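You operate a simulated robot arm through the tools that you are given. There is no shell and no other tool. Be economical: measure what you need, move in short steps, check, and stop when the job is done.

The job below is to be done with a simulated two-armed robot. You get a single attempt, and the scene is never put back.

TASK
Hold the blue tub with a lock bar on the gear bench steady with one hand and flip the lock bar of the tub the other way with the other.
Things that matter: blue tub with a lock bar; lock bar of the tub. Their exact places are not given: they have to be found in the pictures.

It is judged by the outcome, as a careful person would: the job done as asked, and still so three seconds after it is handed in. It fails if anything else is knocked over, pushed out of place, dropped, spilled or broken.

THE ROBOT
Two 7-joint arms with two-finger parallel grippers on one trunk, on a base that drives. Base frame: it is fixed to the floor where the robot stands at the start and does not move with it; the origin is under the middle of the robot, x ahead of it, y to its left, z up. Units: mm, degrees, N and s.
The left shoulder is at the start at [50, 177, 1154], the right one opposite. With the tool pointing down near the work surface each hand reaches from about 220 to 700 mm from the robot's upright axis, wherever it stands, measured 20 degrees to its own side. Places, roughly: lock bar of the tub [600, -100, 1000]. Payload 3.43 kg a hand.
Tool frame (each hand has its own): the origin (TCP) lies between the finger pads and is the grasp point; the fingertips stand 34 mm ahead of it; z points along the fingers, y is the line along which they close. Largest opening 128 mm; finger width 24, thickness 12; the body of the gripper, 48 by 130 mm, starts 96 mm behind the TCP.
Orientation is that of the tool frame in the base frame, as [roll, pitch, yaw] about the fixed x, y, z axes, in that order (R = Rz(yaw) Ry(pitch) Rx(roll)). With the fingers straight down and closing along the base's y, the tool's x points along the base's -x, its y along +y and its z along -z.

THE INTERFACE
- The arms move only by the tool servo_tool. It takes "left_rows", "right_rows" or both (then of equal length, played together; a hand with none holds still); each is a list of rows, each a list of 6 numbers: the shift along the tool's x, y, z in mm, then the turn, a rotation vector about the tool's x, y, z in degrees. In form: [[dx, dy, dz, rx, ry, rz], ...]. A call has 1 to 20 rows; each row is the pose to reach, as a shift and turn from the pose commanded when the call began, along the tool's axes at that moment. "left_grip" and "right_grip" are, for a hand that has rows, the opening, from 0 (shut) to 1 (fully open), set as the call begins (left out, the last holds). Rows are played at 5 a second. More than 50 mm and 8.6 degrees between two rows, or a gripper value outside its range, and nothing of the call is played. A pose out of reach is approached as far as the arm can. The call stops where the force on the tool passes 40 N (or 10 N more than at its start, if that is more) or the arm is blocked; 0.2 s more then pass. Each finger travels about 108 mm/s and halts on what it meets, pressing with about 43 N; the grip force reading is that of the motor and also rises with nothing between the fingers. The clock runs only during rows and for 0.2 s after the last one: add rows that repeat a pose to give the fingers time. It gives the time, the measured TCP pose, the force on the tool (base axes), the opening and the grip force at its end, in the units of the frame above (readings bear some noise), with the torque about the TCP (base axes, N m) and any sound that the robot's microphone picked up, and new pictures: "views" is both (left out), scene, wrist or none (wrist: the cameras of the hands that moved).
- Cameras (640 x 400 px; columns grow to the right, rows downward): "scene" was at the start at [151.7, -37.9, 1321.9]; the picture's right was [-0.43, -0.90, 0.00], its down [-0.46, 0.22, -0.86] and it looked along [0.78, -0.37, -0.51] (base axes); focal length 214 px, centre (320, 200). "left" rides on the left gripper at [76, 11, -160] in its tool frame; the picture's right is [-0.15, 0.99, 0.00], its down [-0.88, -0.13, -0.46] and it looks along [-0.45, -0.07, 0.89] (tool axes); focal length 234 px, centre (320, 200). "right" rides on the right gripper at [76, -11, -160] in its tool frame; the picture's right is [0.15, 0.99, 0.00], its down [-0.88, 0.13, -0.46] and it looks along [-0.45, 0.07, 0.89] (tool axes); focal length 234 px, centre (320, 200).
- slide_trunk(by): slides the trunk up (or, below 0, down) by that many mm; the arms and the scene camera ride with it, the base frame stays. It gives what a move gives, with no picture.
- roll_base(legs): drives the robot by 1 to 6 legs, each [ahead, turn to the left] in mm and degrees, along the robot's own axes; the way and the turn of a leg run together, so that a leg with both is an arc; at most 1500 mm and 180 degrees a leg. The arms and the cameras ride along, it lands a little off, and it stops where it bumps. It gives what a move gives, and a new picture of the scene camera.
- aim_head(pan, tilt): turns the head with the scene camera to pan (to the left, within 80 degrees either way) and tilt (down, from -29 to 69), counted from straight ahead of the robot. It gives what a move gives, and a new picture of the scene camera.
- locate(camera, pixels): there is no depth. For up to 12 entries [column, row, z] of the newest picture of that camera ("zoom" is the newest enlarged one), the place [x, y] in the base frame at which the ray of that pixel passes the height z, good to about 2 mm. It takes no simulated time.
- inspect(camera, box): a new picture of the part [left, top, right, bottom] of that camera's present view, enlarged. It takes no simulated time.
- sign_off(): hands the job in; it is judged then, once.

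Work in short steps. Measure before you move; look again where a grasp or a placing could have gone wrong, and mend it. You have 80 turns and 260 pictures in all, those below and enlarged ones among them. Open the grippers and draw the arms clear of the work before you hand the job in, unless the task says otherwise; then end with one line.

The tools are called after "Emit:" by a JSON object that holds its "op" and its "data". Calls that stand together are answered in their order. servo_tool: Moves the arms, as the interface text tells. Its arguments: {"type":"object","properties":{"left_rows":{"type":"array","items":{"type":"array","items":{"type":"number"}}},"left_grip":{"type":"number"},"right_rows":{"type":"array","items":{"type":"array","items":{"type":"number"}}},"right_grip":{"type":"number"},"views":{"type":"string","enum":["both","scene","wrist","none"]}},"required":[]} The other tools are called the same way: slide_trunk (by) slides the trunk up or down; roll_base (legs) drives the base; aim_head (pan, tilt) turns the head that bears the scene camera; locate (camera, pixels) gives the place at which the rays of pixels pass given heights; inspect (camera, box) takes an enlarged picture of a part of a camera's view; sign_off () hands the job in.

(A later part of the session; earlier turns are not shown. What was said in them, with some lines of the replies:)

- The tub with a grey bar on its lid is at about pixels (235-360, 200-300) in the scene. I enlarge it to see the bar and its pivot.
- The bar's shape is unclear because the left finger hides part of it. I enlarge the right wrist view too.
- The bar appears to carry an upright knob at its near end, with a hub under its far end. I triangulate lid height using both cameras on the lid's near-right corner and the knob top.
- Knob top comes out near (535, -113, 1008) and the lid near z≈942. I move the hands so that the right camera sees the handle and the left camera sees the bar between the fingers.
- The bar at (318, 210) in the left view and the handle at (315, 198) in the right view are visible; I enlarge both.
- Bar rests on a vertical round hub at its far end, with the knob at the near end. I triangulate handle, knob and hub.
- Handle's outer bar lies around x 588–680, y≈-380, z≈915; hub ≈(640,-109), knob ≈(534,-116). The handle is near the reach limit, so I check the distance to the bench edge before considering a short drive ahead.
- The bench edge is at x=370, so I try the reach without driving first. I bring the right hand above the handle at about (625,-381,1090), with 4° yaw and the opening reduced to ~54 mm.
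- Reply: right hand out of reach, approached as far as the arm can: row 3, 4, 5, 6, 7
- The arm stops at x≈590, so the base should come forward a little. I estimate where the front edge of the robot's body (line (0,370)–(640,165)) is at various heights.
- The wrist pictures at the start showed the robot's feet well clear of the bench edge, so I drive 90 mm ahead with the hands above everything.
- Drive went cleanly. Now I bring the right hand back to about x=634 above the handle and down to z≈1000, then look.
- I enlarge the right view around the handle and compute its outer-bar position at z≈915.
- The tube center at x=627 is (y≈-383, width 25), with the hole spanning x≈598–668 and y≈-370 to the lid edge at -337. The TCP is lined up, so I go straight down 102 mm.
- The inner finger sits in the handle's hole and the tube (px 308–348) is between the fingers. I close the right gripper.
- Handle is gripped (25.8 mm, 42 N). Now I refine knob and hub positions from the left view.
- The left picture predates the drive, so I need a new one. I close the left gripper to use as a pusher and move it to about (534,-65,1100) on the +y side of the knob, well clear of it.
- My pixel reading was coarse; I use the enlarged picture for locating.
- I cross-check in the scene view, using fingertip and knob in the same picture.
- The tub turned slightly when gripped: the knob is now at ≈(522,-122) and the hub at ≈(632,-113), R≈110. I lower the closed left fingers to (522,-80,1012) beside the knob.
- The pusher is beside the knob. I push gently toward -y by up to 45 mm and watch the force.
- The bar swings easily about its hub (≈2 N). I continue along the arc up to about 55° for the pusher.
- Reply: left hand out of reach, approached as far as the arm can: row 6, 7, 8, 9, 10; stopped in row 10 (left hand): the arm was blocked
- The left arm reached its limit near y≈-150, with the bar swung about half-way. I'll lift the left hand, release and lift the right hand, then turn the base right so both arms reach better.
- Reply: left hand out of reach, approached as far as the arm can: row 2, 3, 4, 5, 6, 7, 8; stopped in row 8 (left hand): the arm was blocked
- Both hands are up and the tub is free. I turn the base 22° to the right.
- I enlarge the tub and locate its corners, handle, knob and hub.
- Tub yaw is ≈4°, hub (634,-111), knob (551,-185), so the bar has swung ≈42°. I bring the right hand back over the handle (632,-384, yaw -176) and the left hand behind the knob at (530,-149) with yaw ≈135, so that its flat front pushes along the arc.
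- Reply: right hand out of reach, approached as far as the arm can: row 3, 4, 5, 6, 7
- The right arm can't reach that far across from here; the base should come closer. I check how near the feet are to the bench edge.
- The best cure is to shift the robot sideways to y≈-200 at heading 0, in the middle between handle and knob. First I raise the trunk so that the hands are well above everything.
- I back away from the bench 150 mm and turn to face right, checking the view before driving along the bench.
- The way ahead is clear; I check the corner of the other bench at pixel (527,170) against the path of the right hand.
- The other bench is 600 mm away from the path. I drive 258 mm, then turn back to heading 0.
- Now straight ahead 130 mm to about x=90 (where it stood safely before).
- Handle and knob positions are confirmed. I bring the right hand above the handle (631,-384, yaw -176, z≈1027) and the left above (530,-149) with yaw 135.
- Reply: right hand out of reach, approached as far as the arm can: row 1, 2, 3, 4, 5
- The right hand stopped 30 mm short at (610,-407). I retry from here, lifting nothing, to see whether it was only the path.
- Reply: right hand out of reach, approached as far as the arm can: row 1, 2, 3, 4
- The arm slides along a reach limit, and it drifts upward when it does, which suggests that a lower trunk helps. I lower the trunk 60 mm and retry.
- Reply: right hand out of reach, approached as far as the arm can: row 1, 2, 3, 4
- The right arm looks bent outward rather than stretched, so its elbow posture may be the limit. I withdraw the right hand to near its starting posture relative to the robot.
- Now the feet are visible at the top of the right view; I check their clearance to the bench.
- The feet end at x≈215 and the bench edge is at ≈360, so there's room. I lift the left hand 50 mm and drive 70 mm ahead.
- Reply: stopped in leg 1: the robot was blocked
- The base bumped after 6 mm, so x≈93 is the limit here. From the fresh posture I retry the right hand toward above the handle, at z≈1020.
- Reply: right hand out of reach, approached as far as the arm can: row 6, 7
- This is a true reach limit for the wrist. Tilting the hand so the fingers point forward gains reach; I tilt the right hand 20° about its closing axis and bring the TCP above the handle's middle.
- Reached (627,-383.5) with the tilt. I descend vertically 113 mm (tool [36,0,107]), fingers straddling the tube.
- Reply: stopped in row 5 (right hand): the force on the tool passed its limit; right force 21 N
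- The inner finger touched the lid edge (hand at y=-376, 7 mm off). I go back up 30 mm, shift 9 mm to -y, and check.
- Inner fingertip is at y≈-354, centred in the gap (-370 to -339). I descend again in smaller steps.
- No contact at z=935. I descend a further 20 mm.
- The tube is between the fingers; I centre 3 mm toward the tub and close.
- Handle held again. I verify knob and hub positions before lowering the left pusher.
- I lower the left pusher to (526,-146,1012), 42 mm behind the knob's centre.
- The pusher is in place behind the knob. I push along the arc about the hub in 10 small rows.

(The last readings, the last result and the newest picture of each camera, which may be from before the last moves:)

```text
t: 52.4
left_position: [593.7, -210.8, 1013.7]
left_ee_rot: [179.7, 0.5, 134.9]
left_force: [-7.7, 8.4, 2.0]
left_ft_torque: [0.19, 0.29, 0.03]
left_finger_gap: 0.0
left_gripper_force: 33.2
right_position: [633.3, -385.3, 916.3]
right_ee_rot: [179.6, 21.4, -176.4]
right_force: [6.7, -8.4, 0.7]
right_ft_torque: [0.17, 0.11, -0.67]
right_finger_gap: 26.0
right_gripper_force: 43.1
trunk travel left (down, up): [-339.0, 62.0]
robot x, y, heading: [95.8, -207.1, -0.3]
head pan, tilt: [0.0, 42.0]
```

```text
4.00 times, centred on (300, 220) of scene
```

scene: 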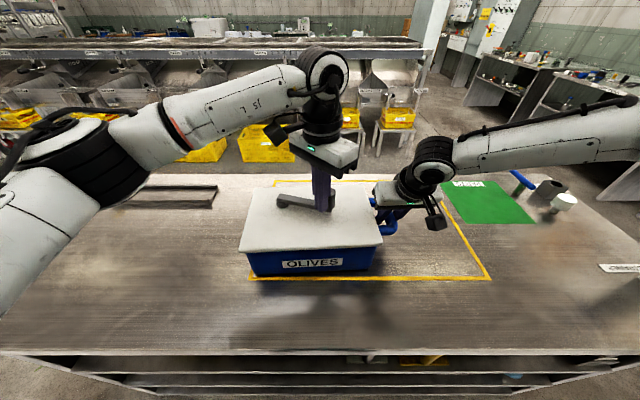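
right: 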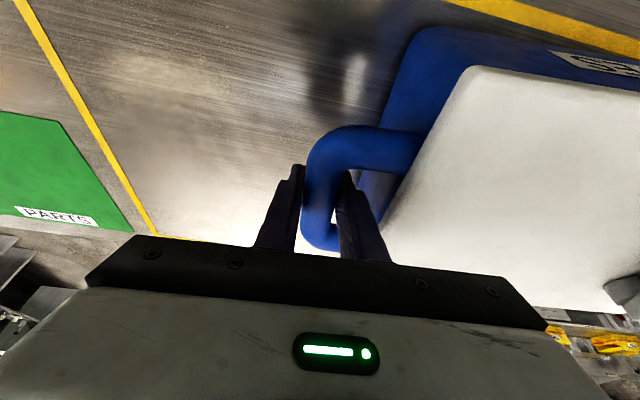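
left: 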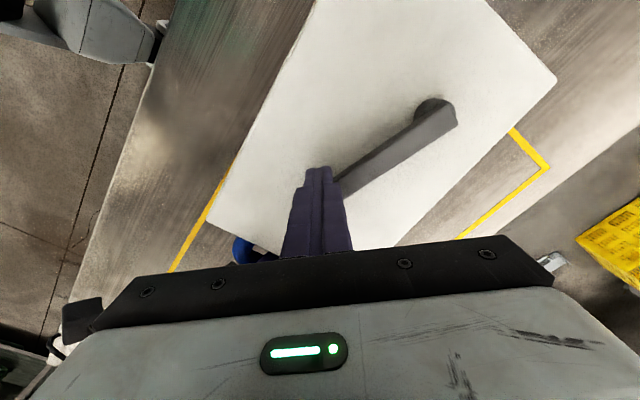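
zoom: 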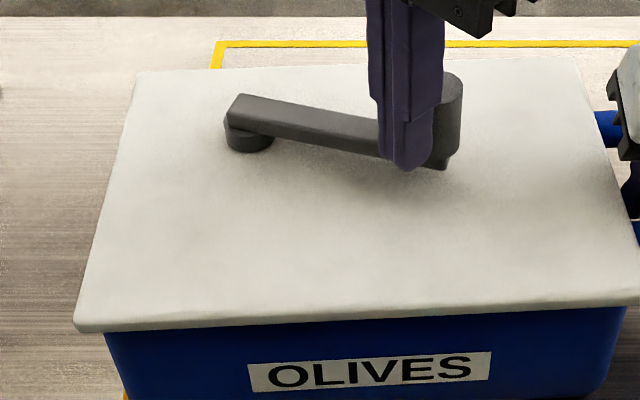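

The bar has swung to about 75–80° and resistance rose to ~11 N. I continue along the arc slightly to find whether there is a stop.

Emit:
{"op": "servo_tool", "data": {"left_rows": [[-4, 2.5, 0, 0, 0, 0], [-7.8, 4.9, 0, 0, 0, 0], [-12.2, 7.6, 0, 0, 0, 0], [-16.6, 10.3, 0, 0, 0, 0], [-20.2, 13, 0, 0, 0, 0], [-23.8, 15.8, 0, 0, 0, 0]]}}

Emit:
{"op": "inspect", "data": {"camera": "scene", "box": [240, 170, 360, 270]}}

```text
t: 53.8
left_position: [619.7, -216.3, 1013.7]
left_ee_rot: [179.7, 0.3, 134.9]
left_force: [-10.5, 18.7, 1.5]
left_ft_torque: [0.53, 0.37, 0.14]
left_finger_gap: 0.2
left_gripper_force: 33.2
right_position: [632.9, -385.3, 916.2]
right_ee_rot: [179.6, 21.3, -176.3]
right_force: [8.8, -18.2, -3.1]
right_ft_torque: [0.07, 0.22, -1.5]
right_finger_gap: 30.5
right_gripper_force: 43.4
trunk travel left (down, up): [-339.0, 62.0]
robot x, y, heading: [97.4, -208.9, -0.1]
head pan, tilt: [0.0, 42.0]
```

scene: 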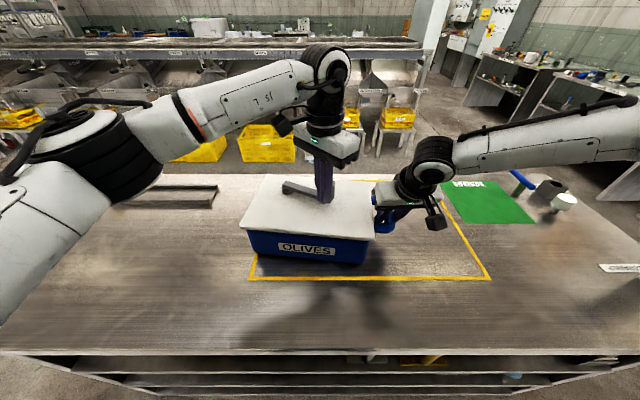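
left: 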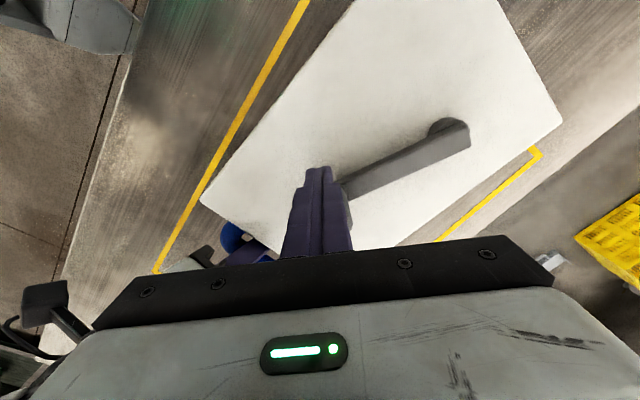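

```text
4.00 times, centred on (300, 220) of scene
```

zoom: 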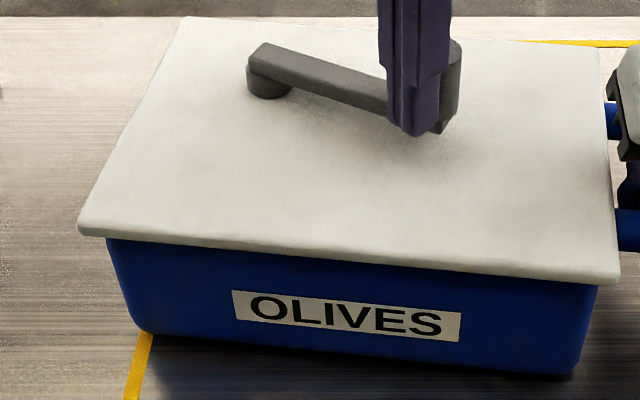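

The bar has hit its stop: from then on the tub itself began to turn. I back the pusher off along the arc and lift it, then measure.

Emit:
{"op": "servo_tool", "data": {"left_rows": [[15, -3, 0, 0, 0, 0], [35, -6, 0, 0, 0, 0], [50, -8, -20, 0, 0, 0], [60, -8, -60, 0, 0, 0], [60, -8, -100, 0, 0, 0], [60, -8, -130, 0, 0, 0]]}}

Emit:
{"op": "inspect", "data": {"camera": "scene", "box": [230, 150, 430, 290]}}

```text
t: 55.2
left_position: [572.1, -179.9, 1144.0]
left_ee_rot: [179.8, 0.7, 134.9]
left_force: [-0.1, -0.1, 0.2]
left_ft_torque: [-0.02, 0.0, 0.01]
left_finger_gap: 0.1
left_gripper_force: 33.2
right_position: [631.8, -383.6, 916.6]
right_ee_rot: [179.4, 21.3, -176.2]
right_force: [-1.3, -0.3, -3.0]
right_ft_torque: [0.17, 0.53, 0.22]
right_finger_gap: 25.9
right_gripper_force: 42.9
trunk travel left (down, up): [-339.0, 62.0]
robot x, y, heading: [95.6, -209.0, -0.2]
head pan, tilt: [0.0, 42.0]
```

scene: 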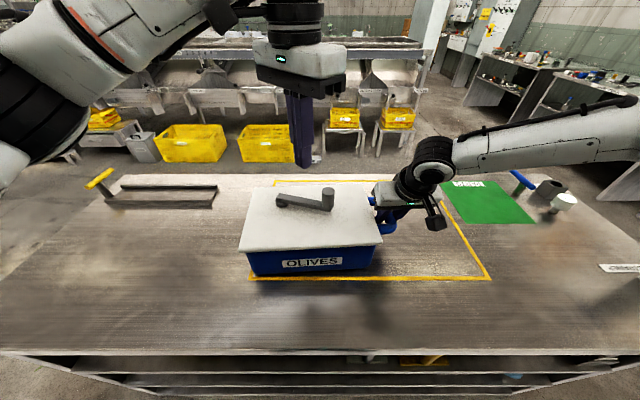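
left: 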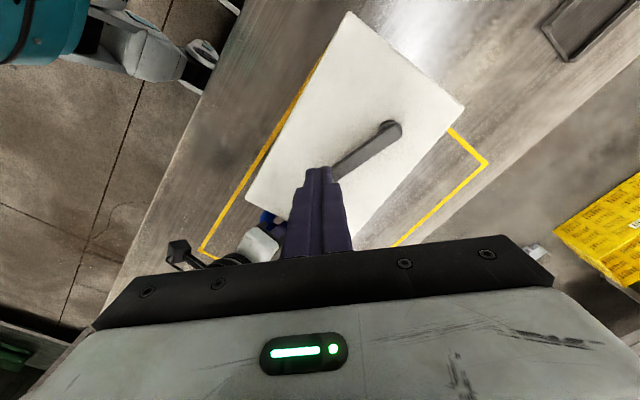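

```text
2.86 times, centred on (330, 220) of scene
```

zoom: 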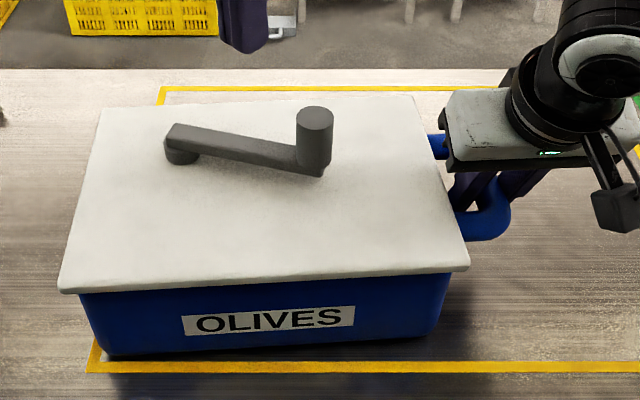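

The tub sprang back to its orientation in the compliant grip. I measure the bar angle.

Emit:
{"op": "locate", "data": {"camera": "zoom", "pixels": [[315, 119, 1008], [178, 132, 968], [320, 172, 957], [60, 290, 942], [468, 267, 942], [413, 97, 942], [101, 110, 942], [100, 353, 820]]}}

```text
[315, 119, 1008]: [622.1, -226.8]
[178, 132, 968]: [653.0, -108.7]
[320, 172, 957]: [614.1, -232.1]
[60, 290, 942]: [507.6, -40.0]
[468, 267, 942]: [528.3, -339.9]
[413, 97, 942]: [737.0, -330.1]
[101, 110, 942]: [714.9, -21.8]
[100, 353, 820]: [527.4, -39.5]
```

The bar rests at its stop, about 80° from where it started, and pushing further only turned the tub. I open the right gripper, lift it straight up, and draw the left hand up and back.

Emit:
{"op": "servo_tool", "data": {"right_rows": [[0, 0, 0, 0, 0, 0], [0, 0, 0, 0, 0, 0], [0, 0, 0, 0, 0, 0], [-9, -2, -23, 0, 0, 0], [-18, -2, -47, 0, 0, 0], [-31, -2, -80, 0, 0, 0], [-44, -2, -112, 0, 0, 0], [-44, -2, -112, 0, 0, 0]], "right_grip": 0.42}}

Emit:
{"op": "inspect", "data": {"camera": "scene", "box": [230, 150, 430, 290]}}

```text
t: 57.0
left_position: [571.3, -180.4, 1142.7]
left_ee_rot: [179.8, 0.7, 135.0]
left_force: [-0.7, -0.2, -1.2]
left_ft_torque: [-0.02, -0.01, 0.02]
left_finger_gap: 0.0
left_gripper_force: 32.9
right_position: [632.2, -386.1, 1035.5]
right_ee_rot: [179.5, 21.3, -176.1]
right_force: [0.2, 0.6, -0.9]
right_ft_torque: [-0.01, 0.03, -0.03]
right_finger_gap: 53.8
right_gripper_force: 0.0
trunk travel left (down, up): [-339.0, 62.0]
robot x, y, heading: [93.5, -207.5, -0.1]
head pan, tilt: [0.0, 42.0]
```

scene: 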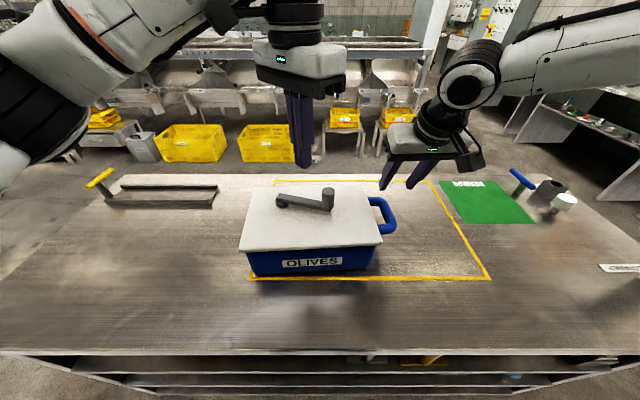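
right: 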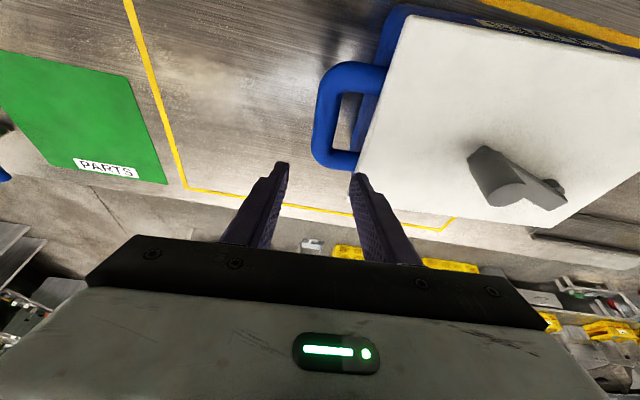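

```text
2.86 times, centred on (330, 220) of scene
```

zoom: 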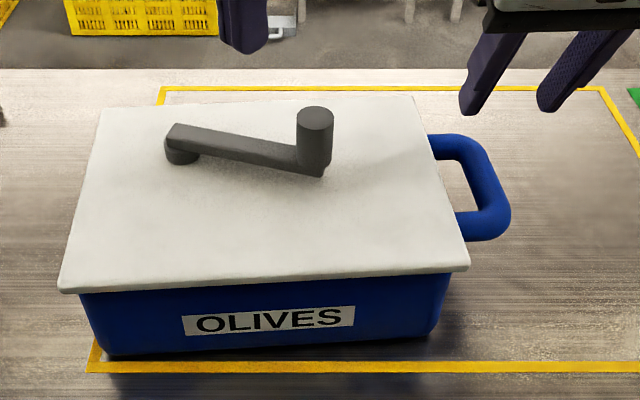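

The tub stands inside its outline, with the bar turned and nothing else disturbed. I draw both arms up and back and open the grippers.

Emit:
{"op": "servo_tool", "data": {"left_rows": [[15, 0, -15, 0, 0, 0], [40, 0, -30, 0, 0, 0], [65, 0, -40, 0, 0, 0], [90, 0, -40, 0, 0, 0], [90, 0, -40, 0, 0, 0]], "right_rows": [[-5, -5, -20, 0, 0, 0], [0, -15, -50, 0, 0, 0], [20, -30, -80, 0, 0, 0], [50, -45, -105, 0, 0, 0], [50, -45, -105, 0, 0, 0]], "left_grip": 1.0, "right_grip": 1.0}}

```text
t: 58.2
left_position: [508.6, -117.2, 1185.5]
left_ee_rot: [179.7, 0.7, 134.9]
left_force: [0.3, 0.9, 0.3]
left_ft_torque: [0.04, 0.01, 0.03]
left_finger_gap: 127.7
left_gripper_force: 0.0
right_position: [550.9, -440.0, 1118.7]
right_ee_rot: [179.4, 21.4, -176.2]
right_force: [0.5, 0.6, -0.4]
right_ft_torque: [0.01, 0.01, 0.0]
right_finger_gap: 127.9
right_gripper_force: 0.0
trunk travel left (down, up): [-339.0, 62.0]
robot x, y, heading: [91.7, -207.2, 0.0]
head pan, tilt: [0.0, 42.0]
```

scene: 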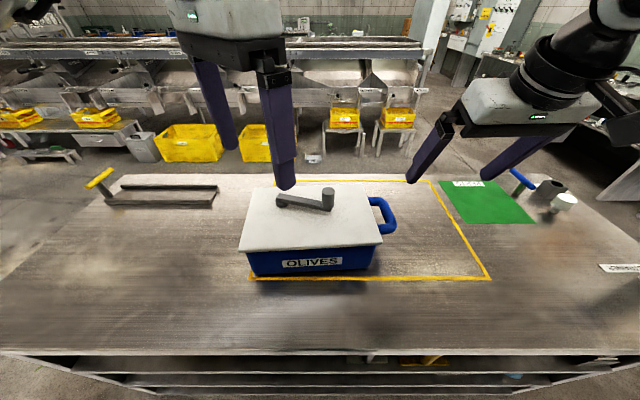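
right: 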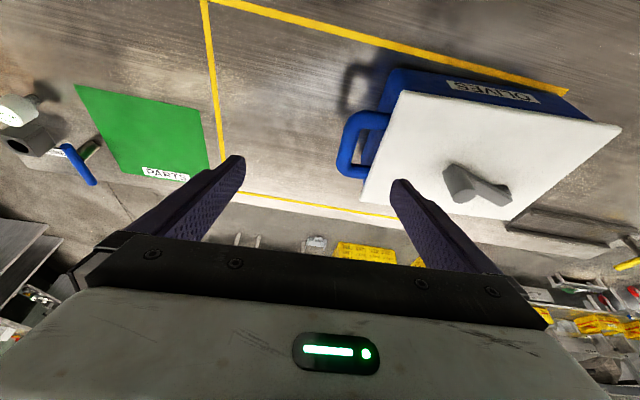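
left: 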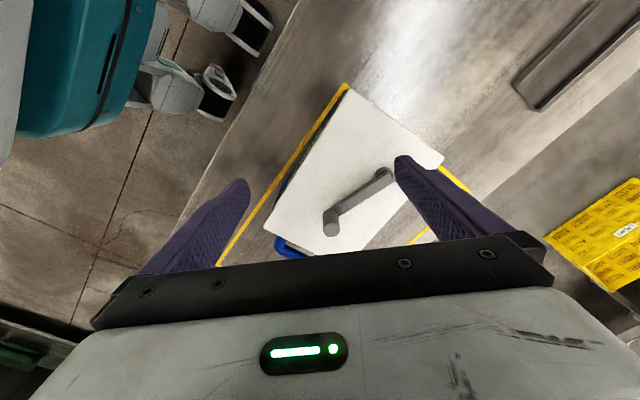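

The bar stays turned, the tub stands in place, both hands are open and clear. I hand the job in.

Emit:
{"op": "sign_off", "data": {}}

```text
The job is handed in.
```

The lock bar is flipped to its other stop, about 80° from where it started, and the tub is still inside its yellow outline, turned a degree or two. I held the tub by its handle while pushing the bar, except when I let go part-way to reposition the robot. Nothing else on the bench looks moved, though the robot bumped something lightly while driving closer. Both hands are open and clear.
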